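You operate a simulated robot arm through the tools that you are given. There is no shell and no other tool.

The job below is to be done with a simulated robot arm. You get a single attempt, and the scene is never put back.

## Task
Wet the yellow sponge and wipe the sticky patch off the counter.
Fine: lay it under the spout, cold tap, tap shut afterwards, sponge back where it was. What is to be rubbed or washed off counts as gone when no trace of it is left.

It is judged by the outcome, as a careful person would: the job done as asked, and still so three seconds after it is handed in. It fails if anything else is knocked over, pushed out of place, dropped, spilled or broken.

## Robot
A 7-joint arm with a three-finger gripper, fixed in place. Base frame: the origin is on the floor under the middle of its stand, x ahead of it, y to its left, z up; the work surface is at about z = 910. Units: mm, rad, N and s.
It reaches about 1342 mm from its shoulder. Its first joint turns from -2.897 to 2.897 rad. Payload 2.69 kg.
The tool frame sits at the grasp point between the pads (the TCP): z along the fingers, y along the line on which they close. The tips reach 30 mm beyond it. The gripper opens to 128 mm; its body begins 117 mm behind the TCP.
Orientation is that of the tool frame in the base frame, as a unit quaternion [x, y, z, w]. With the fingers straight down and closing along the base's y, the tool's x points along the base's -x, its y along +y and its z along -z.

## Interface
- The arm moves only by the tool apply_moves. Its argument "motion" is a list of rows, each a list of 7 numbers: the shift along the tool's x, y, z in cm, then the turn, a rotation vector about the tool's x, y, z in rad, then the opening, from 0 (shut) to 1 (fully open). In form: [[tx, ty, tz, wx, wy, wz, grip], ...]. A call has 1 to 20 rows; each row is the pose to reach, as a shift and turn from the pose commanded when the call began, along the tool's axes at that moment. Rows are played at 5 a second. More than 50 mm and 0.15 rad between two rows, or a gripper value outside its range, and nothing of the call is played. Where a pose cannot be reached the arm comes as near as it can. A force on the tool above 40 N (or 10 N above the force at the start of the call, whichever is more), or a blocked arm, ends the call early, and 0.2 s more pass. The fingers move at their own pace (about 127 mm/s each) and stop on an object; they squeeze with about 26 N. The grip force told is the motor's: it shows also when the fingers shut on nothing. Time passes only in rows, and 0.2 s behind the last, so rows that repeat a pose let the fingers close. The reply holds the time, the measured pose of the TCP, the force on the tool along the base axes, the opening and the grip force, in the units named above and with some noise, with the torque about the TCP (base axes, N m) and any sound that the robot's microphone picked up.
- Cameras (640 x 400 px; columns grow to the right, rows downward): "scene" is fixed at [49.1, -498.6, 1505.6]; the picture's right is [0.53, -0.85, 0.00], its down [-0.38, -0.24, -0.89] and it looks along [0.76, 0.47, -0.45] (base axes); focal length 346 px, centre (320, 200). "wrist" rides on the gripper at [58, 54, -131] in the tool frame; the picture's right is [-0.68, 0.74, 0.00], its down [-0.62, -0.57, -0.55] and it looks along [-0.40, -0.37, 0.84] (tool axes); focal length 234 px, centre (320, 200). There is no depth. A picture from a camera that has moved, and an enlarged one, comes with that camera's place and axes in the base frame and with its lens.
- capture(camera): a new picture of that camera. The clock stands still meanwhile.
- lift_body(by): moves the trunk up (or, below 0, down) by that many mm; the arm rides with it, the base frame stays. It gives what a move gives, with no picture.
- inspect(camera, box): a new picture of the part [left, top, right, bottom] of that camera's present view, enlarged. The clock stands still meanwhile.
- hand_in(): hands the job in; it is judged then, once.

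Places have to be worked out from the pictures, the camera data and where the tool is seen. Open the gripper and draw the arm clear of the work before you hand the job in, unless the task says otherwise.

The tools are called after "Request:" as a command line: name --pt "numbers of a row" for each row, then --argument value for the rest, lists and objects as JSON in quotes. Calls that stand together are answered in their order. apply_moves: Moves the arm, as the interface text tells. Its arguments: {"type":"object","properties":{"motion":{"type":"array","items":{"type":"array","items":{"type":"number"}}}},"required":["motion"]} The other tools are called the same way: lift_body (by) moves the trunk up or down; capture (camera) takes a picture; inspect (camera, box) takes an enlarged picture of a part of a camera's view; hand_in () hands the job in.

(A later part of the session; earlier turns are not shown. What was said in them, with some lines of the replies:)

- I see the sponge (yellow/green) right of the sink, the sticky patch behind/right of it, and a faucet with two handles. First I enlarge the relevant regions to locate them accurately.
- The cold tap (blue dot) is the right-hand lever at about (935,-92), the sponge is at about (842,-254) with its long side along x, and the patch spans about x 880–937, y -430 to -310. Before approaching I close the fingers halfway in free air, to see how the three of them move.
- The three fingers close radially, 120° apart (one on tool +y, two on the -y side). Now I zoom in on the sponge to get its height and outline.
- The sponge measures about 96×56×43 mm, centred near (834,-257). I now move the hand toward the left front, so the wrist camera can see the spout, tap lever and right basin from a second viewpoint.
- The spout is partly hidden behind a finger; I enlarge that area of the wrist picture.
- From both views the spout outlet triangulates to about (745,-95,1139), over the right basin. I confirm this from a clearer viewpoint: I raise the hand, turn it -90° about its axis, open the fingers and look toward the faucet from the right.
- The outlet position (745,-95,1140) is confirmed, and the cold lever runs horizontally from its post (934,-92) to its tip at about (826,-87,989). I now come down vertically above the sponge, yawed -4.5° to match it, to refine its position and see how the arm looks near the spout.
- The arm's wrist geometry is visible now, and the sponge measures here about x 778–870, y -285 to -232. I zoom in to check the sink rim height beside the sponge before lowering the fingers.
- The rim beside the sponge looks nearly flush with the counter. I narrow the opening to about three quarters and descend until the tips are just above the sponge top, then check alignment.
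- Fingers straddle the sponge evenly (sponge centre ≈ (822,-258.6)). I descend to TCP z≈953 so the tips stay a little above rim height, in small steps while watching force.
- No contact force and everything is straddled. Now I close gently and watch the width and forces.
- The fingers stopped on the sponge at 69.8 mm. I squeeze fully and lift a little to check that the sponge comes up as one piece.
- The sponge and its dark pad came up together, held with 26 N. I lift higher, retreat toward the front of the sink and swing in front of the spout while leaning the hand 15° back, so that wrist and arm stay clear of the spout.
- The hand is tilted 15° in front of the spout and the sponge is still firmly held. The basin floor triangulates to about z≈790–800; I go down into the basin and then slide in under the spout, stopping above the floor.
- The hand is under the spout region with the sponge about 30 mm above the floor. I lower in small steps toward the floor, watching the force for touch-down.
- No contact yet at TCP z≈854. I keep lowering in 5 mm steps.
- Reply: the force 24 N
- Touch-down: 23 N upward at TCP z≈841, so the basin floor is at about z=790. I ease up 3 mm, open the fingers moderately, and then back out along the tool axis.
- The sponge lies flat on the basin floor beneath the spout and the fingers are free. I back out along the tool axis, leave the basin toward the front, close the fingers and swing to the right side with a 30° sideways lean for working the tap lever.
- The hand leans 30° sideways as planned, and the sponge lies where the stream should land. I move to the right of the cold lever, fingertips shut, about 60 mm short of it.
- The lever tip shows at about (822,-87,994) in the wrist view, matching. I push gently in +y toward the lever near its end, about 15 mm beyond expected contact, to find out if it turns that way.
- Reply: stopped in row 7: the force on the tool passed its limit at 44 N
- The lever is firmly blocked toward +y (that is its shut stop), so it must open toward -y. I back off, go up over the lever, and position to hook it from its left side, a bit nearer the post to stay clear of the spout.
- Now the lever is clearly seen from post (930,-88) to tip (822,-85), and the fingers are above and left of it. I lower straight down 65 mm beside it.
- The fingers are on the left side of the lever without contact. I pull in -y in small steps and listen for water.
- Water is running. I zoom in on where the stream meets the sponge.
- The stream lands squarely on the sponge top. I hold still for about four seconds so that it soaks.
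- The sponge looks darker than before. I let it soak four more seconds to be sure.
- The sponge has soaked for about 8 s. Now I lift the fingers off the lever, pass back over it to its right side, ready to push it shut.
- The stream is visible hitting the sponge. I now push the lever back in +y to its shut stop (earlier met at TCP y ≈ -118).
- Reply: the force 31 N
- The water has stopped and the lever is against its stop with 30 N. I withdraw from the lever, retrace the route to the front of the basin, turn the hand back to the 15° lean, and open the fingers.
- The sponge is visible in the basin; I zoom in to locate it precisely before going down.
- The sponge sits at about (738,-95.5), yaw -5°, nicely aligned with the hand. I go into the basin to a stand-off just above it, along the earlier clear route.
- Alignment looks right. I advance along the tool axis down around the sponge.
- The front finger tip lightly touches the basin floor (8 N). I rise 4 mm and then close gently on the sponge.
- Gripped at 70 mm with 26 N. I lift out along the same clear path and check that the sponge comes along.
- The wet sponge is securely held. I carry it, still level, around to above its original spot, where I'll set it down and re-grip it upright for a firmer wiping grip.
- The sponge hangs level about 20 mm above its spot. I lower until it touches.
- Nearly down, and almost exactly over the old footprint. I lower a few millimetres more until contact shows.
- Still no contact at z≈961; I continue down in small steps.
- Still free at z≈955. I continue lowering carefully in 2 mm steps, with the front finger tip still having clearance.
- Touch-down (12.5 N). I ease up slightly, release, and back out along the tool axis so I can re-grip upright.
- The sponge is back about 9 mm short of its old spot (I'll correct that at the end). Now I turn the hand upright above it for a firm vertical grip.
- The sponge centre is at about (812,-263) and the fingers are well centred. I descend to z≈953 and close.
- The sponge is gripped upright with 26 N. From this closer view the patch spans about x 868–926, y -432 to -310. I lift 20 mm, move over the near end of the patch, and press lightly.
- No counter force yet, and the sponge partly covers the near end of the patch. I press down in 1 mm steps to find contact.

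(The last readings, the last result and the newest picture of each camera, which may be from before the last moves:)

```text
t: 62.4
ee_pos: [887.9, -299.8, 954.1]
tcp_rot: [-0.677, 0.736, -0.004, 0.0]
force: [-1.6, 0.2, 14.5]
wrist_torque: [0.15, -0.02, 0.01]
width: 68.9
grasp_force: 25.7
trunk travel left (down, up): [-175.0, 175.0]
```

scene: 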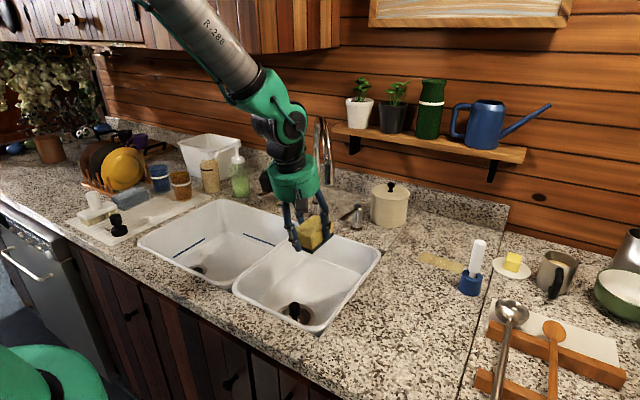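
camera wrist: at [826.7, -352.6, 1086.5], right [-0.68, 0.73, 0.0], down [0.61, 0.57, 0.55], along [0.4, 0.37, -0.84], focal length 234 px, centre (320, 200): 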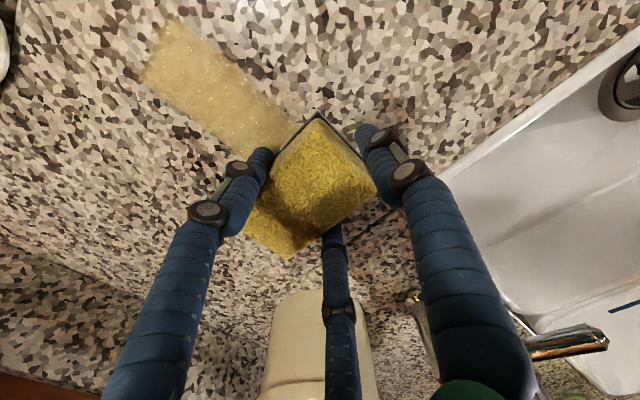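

Contact with about 14 N. I wipe in -y along the patch, drifting slightly +x to stay clear of the brush holder.

Request:
apply_moves --pt "1.5 -0.24 0 0 0 0 0.2" --pt "3.0 -0.49 0 0 0 0 0.2" --pt "4.5 -0.75 0 0 0 0 0.2" --pt "6.0 -1.05 0 0 0 0 0.2" --pt "7.5 -1.4 0 0 0 0 0.2" --pt "9.0 -1.75 0 0 0 0 0.2" --pt "10.0 -2.0 0 0 0 0 0.2"

Request:
inspect --camera "scene" --box '[360, 200, 520, 300]'

Request:
capture --camera "wrist"

```text
t: 64.0
ee_pos: [896.7, -400.6, 953.0]
tcp_rot: [-0.678, 0.735, -0.002, -0.001]
force: [0.2, 9.2, 23.9]
wrist_torque: [0.24, -0.57, 0.23]
width: 69.2
grasp_force: 25.7
trunk travel left (down, up): [-175.0, 175.0]
```

```text
4.00 times, centred on (440, 250) of scene
camera zoom: at [49.1, -498.6, 1505.6], right [0.53, -0.85, 0.0], down [-0.38, -0.24, -0.89], along [0.76, 0.47, -0.45], focal length 1382 px, centre (-160, 0)
```

zoom: 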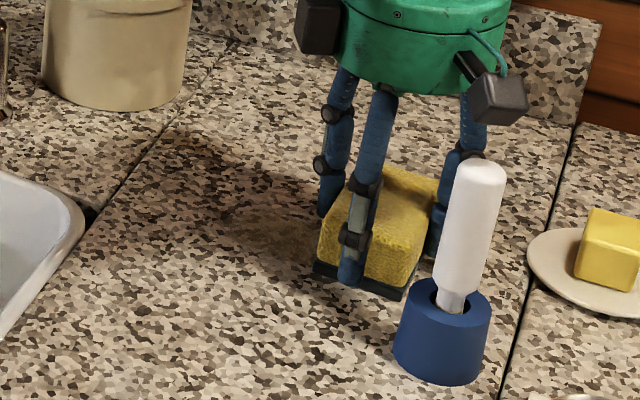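

```text
taken
camera wrist: at [837.2, -452.9, 1085.1], right [-0.68, 0.73, -0.01], down [0.61, 0.57, 0.55], along [0.41, 0.37, -0.84], focal length 234 px, centre (320, 200)
```

wrist: 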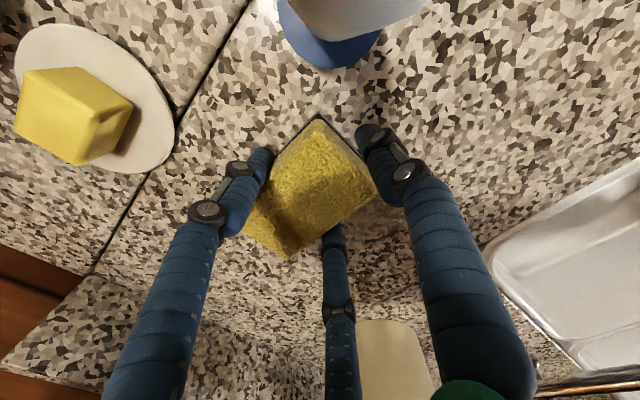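

The first stroke visibly removed the patch, with no sticky trace on the passed area. I now go a bit further past its far end, then make a return stroke and another forward stroke to catch edges.

Request:
apply_moves --pt "1.11 0.11 -0.1 0 0 0 0.2" --pt "1.16 0.71 -0.1 0 0 0 0.2" --pt "-0.4 1.05 -0.1 0 0 0 0.2" --pt "-1.89 1.36 -0.1 0 0 0 0.2" --pt "-3.6 1.6 -0.1 0 0 0 0.2" --pt "-5.37 1.84 -0.1 0 0 0 0.2" --pt "-7.86 2.05 -0.1 0 0 0 0.2" --pt "-10.35 2.25 -0.1 0 0 0 0.2" --pt "-10.73 1.28 -0.1 0 0 0 0.2"

Request:
inspect --camera "scene" --box '[360, 200, 520, 300]'

Request:
capture --camera "wrist"

```text
t: 66.0
ee_pos: [893.3, -292.5, 952.4]
tcp_rot: [-0.677, 0.736, -0.004, -0.001]
force: [-7.7, -1.8, 19.0]
wrist_torque: [-0.03, -0.17, -0.06]
width: 69.1
grasp_force: 26.5
trunk travel left (down, up): [-175.0, 175.0]
```

```text
4.00 times, centred on (440, 250) of scene
camera zoom: at [49.1, -498.6, 1505.6], right [0.53, -0.85, 0.0], down [-0.38, -0.24, -0.89], along [0.76, 0.47, -0.45], focal length 1382 px, centre (-160, 0)
```

zoom: 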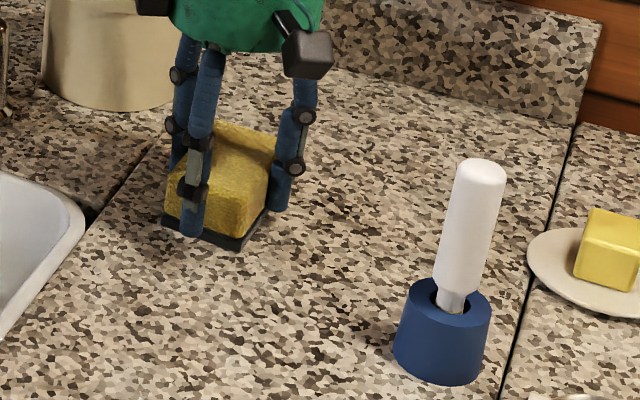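

```text
taken
camera wrist: at [833.3, -345.2, 1084.7], right [-0.68, 0.73, -0.01], down [0.61, 0.57, 0.55], along [0.41, 0.37, -0.84], focal length 234 px, centre (320, 200)
```

wrist: 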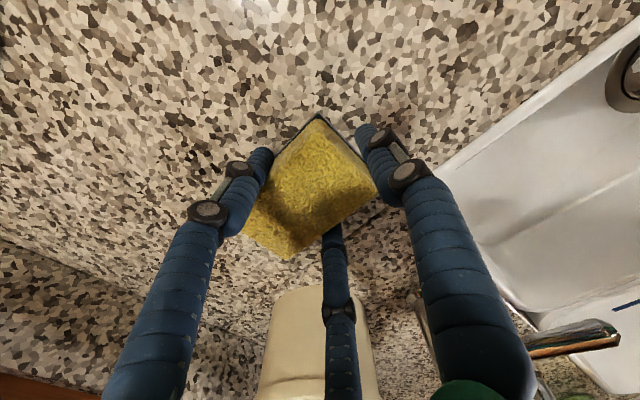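

The patch area appears clean in both views. I zoom closely to look for any remaining trace, including at the edges.

Request:
inspect --camera "wrist" --box '[110, 0, 330, 160]'

Request:
inspect --camera "scene" --box '[400, 235, 480, 285]'

```text
2.50 times, centred on (220, 80) of wrist
camera zoom: at [833.3, -345.2, 1084.7], right [-0.68, 0.73, -0.01], down [0.61, 0.57, 0.55], along [0.41, 0.37, -0.84], focal length 585 px, centre (570, 500)
```

zoom: 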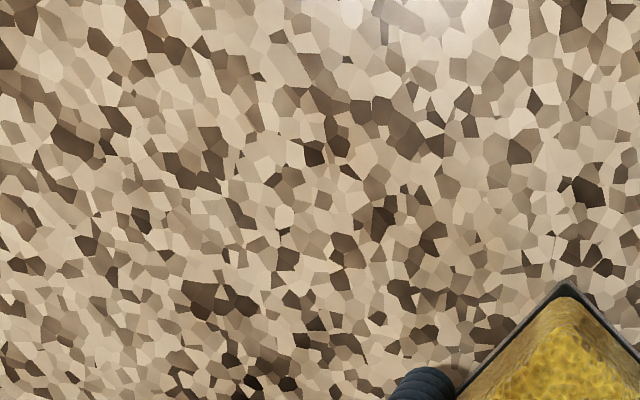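

```text
8.00 times, centred on (440, 260) of scene
camera zoom: at [49.1, -498.6, 1505.6], right [0.53, -0.85, 0.0], down [-0.38, -0.24, -0.89], along [0.76, 0.47, -0.45], focal length 2764 px, centre (-640, -280)
```

zoom: 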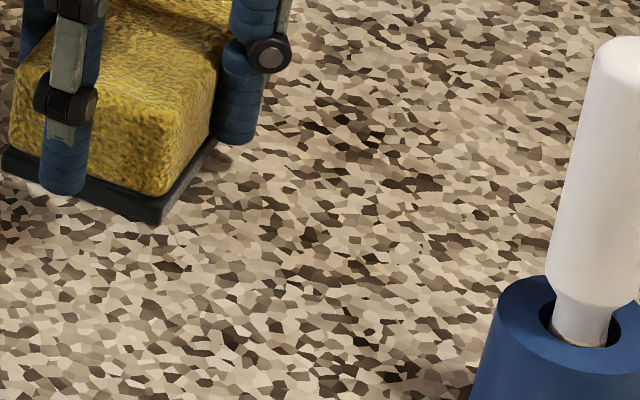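

No trace is visible. For certainty I do one more full forward and back stroke over the same strip.

Request:
apply_moves --pt "1.5 -0.15 0 0 0 0 0.2" --pt "3.0 -0.3 0 0 0 0 0.2" --pt "4.5 -0.45 0 0 0 0 0.2" --pt "6.0 -0.6 0 0 0 0 0.2" --pt "7.5 -0.75 0 0 0 0 0.2" --pt "9.0 -0.9 0 0 0 0 0.2" --pt "10.4 -1.0 0 0 0 0 0.2" --pt "11.5 -1.1 0 0 0 0 0.2" --pt "11.5 -0.6 0 0 0 0 0.2" --pt "10.0 -0.1 0 0 0 0 0.2" --pt "8.0 0.2 0 0 0 0 0.2" --pt "6.0 0.5 0 0 0 0 0.2" --pt "4.0 0.6 0 0 0 0 0.2" --pt "2.0 0.6 0 0 0 0 0.2" --pt "0.0 0.6 0 0 0 0 0.2"

Request:
inspect --camera "wrist" --box '[110, 0, 330, 160]'

Request:
inspect --camera "scene" --box '[360, 200, 520, 300]'

```text
t: 69.2
ee_pos: [889.5, -291.3, 951.7]
tcp_rot: [-0.678, 0.735, -0.003, 0.0]
force: [0.7, 3.0, 12.5]
wrist_torque: [0.12, -0.37, 0.08]
width: 69.2
grasp_force: 26.0
trunk travel left (down, up): [-175.0, 175.0]
```

```text
2.50 times, centred on (220, 80) of wrist
camera zoom: at [828.5, -344.6, 1084.3], right [-0.68, 0.73, 0.0], down [0.61, 0.57, 0.55], along [0.41, 0.37, -0.84], focal length 585 px, centre (570, 500)
```

zoom: 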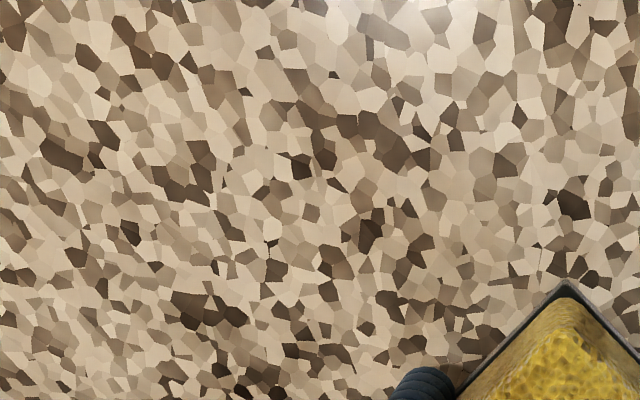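

```text
4.00 times, centred on (440, 250) of scene
camera zoom: at [49.1, -498.6, 1505.6], right [0.53, -0.85, 0.0], down [-0.38, -0.24, -0.89], along [0.76, 0.47, -0.45], focal length 1382 px, centre (-160, 0)
```

zoom: 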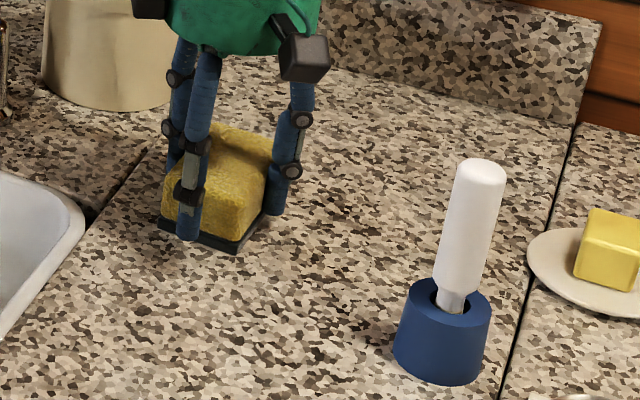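

The counter is clean. Now I lift the sponge and carry it back over its original spot, then compare with the first picture before setting it down.

Request:
apply_moves --pt "0 0 -1.2 0 0 0 0.2" --pt "0 0 -2.5 0 0 0 0.2" --pt "-1.0 2.8 -2.5 0 0 0 0.2" --pt "-2.0 5.6 -2.5 0 0 0 0.2" --pt "-3.01 8.37 -2.5 0 0 0 0.2" --pt "-3.01 8.37 -1.2 0 0 0 0.2"

Request:
inspect --camera "scene" --box '[365, 225, 445, 275]'

Request:
capture --camera "wrist"

```text
t: 70.6
ee_pos: [807.0, -255.2, 964.0]
tcp_rot: [-0.678, 0.735, -0.002, 0.0]
force: [-0.1, 0.8, 1.2]
wrist_torque: [0.0, 0.0, -0.02]
width: 69.1
grasp_force: 25.4
trunk travel left (down, up): [-175.0, 175.0]
```

```text
8.00 times, centred on (405, 250) of scene
camera zoom: at [49.1, -498.6, 1505.6], right [0.53, -0.85, 0.0], down [-0.38, -0.24, -0.89], along [0.76, 0.47, -0.45], focal length 2764 px, centre (-360, -200)
```

zoom: 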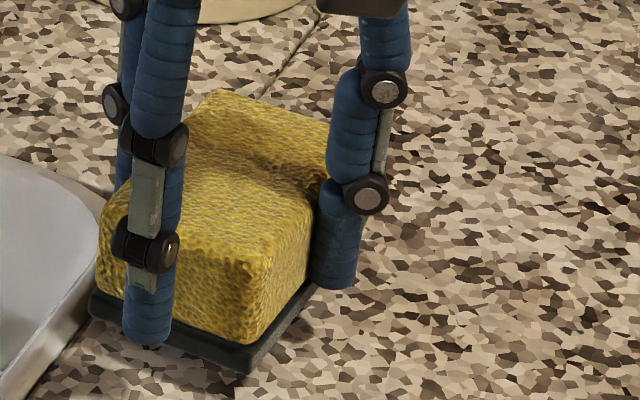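

```text
taken
camera wrist: at [746.5, -307.2, 1096.3], right [-0.68, 0.73, -0.01], down [0.61, 0.57, 0.55], along [0.41, 0.37, -0.84], focal length 234 px, centre (320, 200)
```

wrist: 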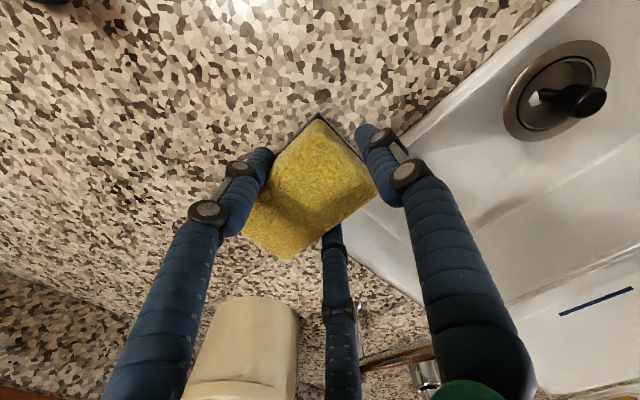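

The sponge footprint lines up within about 3 mm of the original picture. I lower it until contact.

Request:
apply_moves --pt "0 -0.15 0.5 0 0 0 0.2" --pt "0 -0.2 0.9 0 0 0 0.2" --pt "0 -0.2 1.15 0 0 0 0.2" --pt "0 -0.2 1.3 0 0 0 0.2"

Request:
inspect --camera "scene" --box '[365, 225, 445, 275]'

```text
t: 71.6
ee_pos: [809.2, -256.2, 952.6]
tcp_rot: [-0.677, 0.736, -0.004, 0.0]
force: [-4.4, 0.7, 14.0]
wrist_torque: [0.2, 0.0, 0.0]
width: 68.8
grasp_force: 25.6
trunk travel left (down, up): [-175.0, 175.0]
```

```text
8.00 times, centred on (405, 250) of scene
camera zoom: at [49.1, -498.6, 1505.6], right [0.53, -0.85, 0.0], down [-0.38, -0.24, -0.89], along [0.76, 0.47, -0.45], focal length 2764 px, centre (-360, -200)
```

zoom: 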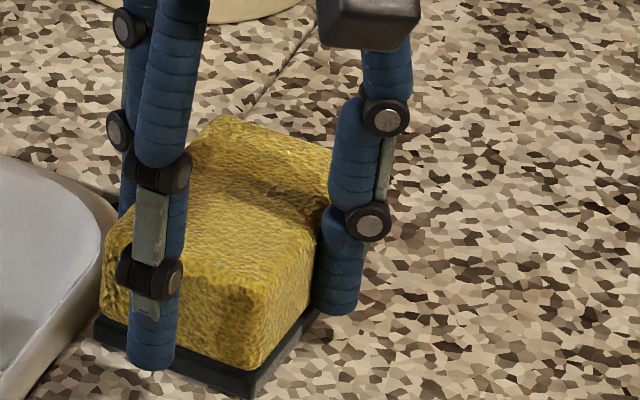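

It rests on the counter within about 3–4 mm of its original place. I ease off, open the fingers, and rise straight up.

Request:
apply_moves --pt "0 0 -0.15 0 0 0 0.2" --pt "0 0 -0.2 0 0 0 0.5" --pt "0 0 -0.2 0 0 0 0.65" --pt "0 0 -0.2 0 0 0 0.75" --pt "0 0 -0.2 0 0 0 0.75" --pt "0 0 -2.0 0 0 0 0.75" --pt "0 0 -5.0 0 0 0 0.75" --pt "0 0 -9.0 0 0 0 0.8" --pt "0 0 -13.0 0 0 0 0.9" --pt "0 0 -17.0 0 0 0 1"

Request:
capture --camera "scene"

Request:
inspect --camera "scene" --box '[365, 225, 445, 275]'

Request:
capture --camera "wrist"

```text
t: 73.8
ee_pos: [808.4, -255.1, 1119.7]
tcp_rot: [-0.678, 0.735, -0.001, 0.0]
force: [0.6, -0.1, -1.2]
wrist_torque: [-0.02, 0.01, -0.01]
width: 127.9
grasp_force: 0.1
trunk travel left (down, up): [-175.0, 175.0]
```

```text
taken
```

scene: 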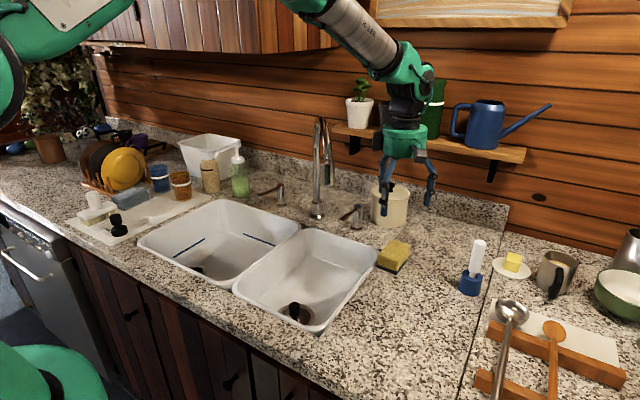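

```text
8.00 times, centred on (405, 250) of scene
camera zoom: at [49.1, -498.6, 1505.6], right [0.53, -0.85, 0.0], down [-0.38, -0.24, -0.89], along [0.76, 0.47, -0.45], focal length 2764 px, centre (-360, -200)
```

zoom: 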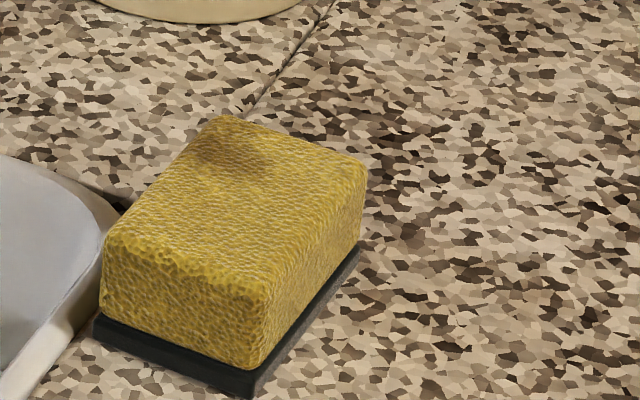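

```text
taken
camera wrist: at [748.5, -307.7, 1252.1], right [-0.68, 0.73, 0.0], down [0.61, 0.57, 0.55], along [0.4, 0.37, -0.84], focal length 234 px, centre (320, 200)
```

wrist: 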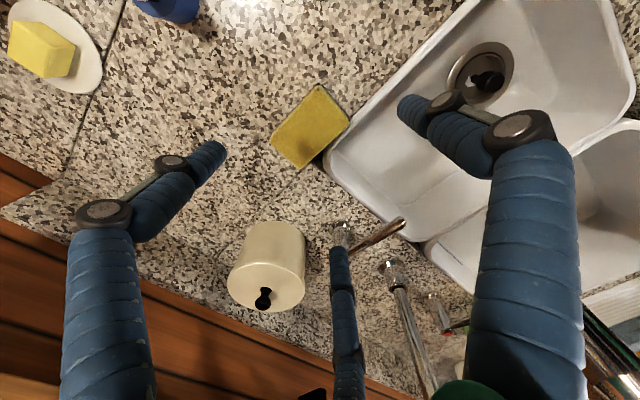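

The sponge is back in place and the surroundings look undisturbed. I draw the arm back to its starting area and take final close-ups of the tap, patch area and basin.

Request:
apply_moves --pt "0.5 2.0 -3.5 0 0 0 1" --pt "1.4 5.5 -6.0 0 0 0 1" --pt "2.3 9.0 -8.5 0 0 0 1" --pt "3.2 12.5 -11.0 0 0 0 1" --pt "4.2 16.0 -13.5 0 0 0 1" --pt "5.1 19.45 -16.0 0 0 0 1"

Request:
inspect --camera "scene" --box '[220, 110, 400, 330]'

Request:
inspect --camera "scene" --box '[360, 200, 560, 325]'

Request:
capture --camera "scene"

Request:
capture --camera "wrist"

```text
t: 75.2
ee_pos: [610.8, -288.7, 1279.9]
tcp_rot: [-0.677, 0.736, -0.001, -0.001]
force: [0.4, -0.6, 0.9]
wrist_torque: [0.0, 0.01, -0.01]
width: 127.8
grasp_force: 0.0
trunk travel left (down, up): [-175.0, 175.0]
```

```text
1.82 times, centred on (310, 220) of scene
camera zoom: at [49.1, -498.6, 1505.6], right [0.53, -0.85, 0.0], down [-0.38, -0.24, -0.89], along [0.76, 0.47, -0.45], focal length 628 px, centre (338, 164)
```

zoom: 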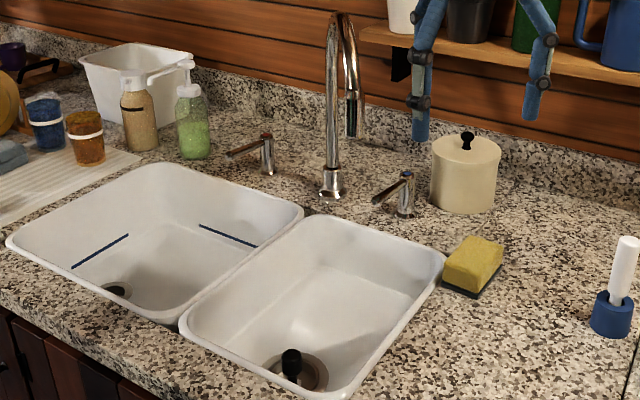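

```text
3.20 times, centred on (460, 262) of scene
camera zoom: at [49.1, -498.6, 1505.6], right [0.53, -0.85, 0.0], down [-0.38, -0.24, -0.89], along [0.76, 0.47, -0.45], focal length 1106 px, centre (-128, 0)
```

zoom: 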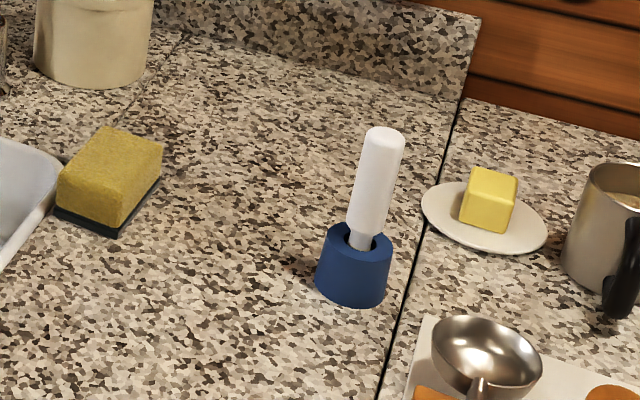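

```text
taken
```

scene: 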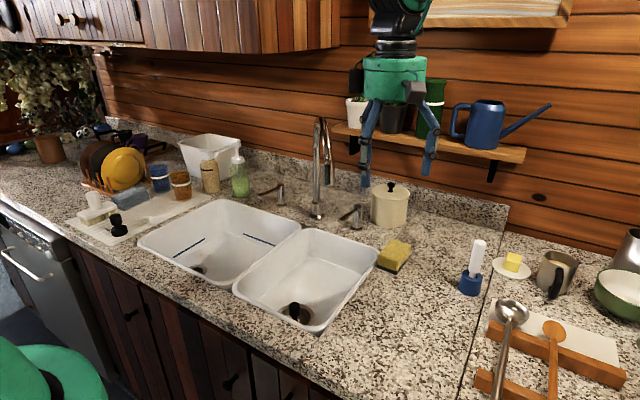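

```text
taken
camera wrist: at [550.3, -342.6, 1411.8], right [-0.68, 0.73, 0.0], down [0.61, 0.57, 0.55], along [0.4, 0.37, -0.84], focal length 234 px, centre (320, 200)
```

wrist: 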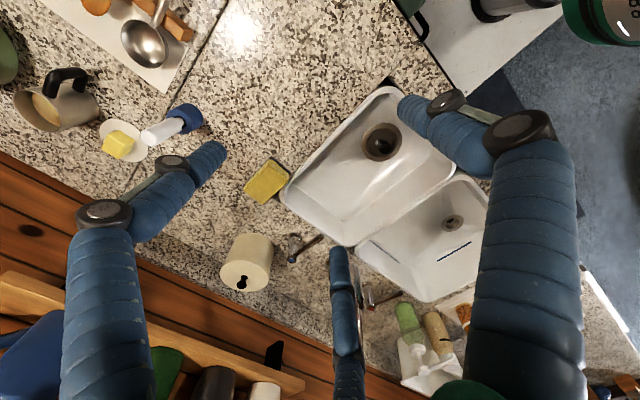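

Everything checks out: no trace of the patch, the tap is shut with no stream, the wet sponge is back in place, neighbours are untouched, and the arm is clear with the gripper open. I hand the job in.

Request:
hand_in

```text
The job is handed in.
```

The sticky patch is off the counter, and close-ups from both cameras show no trace of it.

- **Wetting:** I laid the sponge under the spout in the right basin and ran the cold tap on it for about eight seconds.
- **Tap:** I pushed the cold lever back to its stop, and no water is running.
- **Wiping:** I made two forward and two return strokes over the patch.
- **Sponge:** it is back in its original place, within about 3–4 mm of where it started.

I saw nothing else moved or spilled. The gripper is open and the arm is clear of the work.
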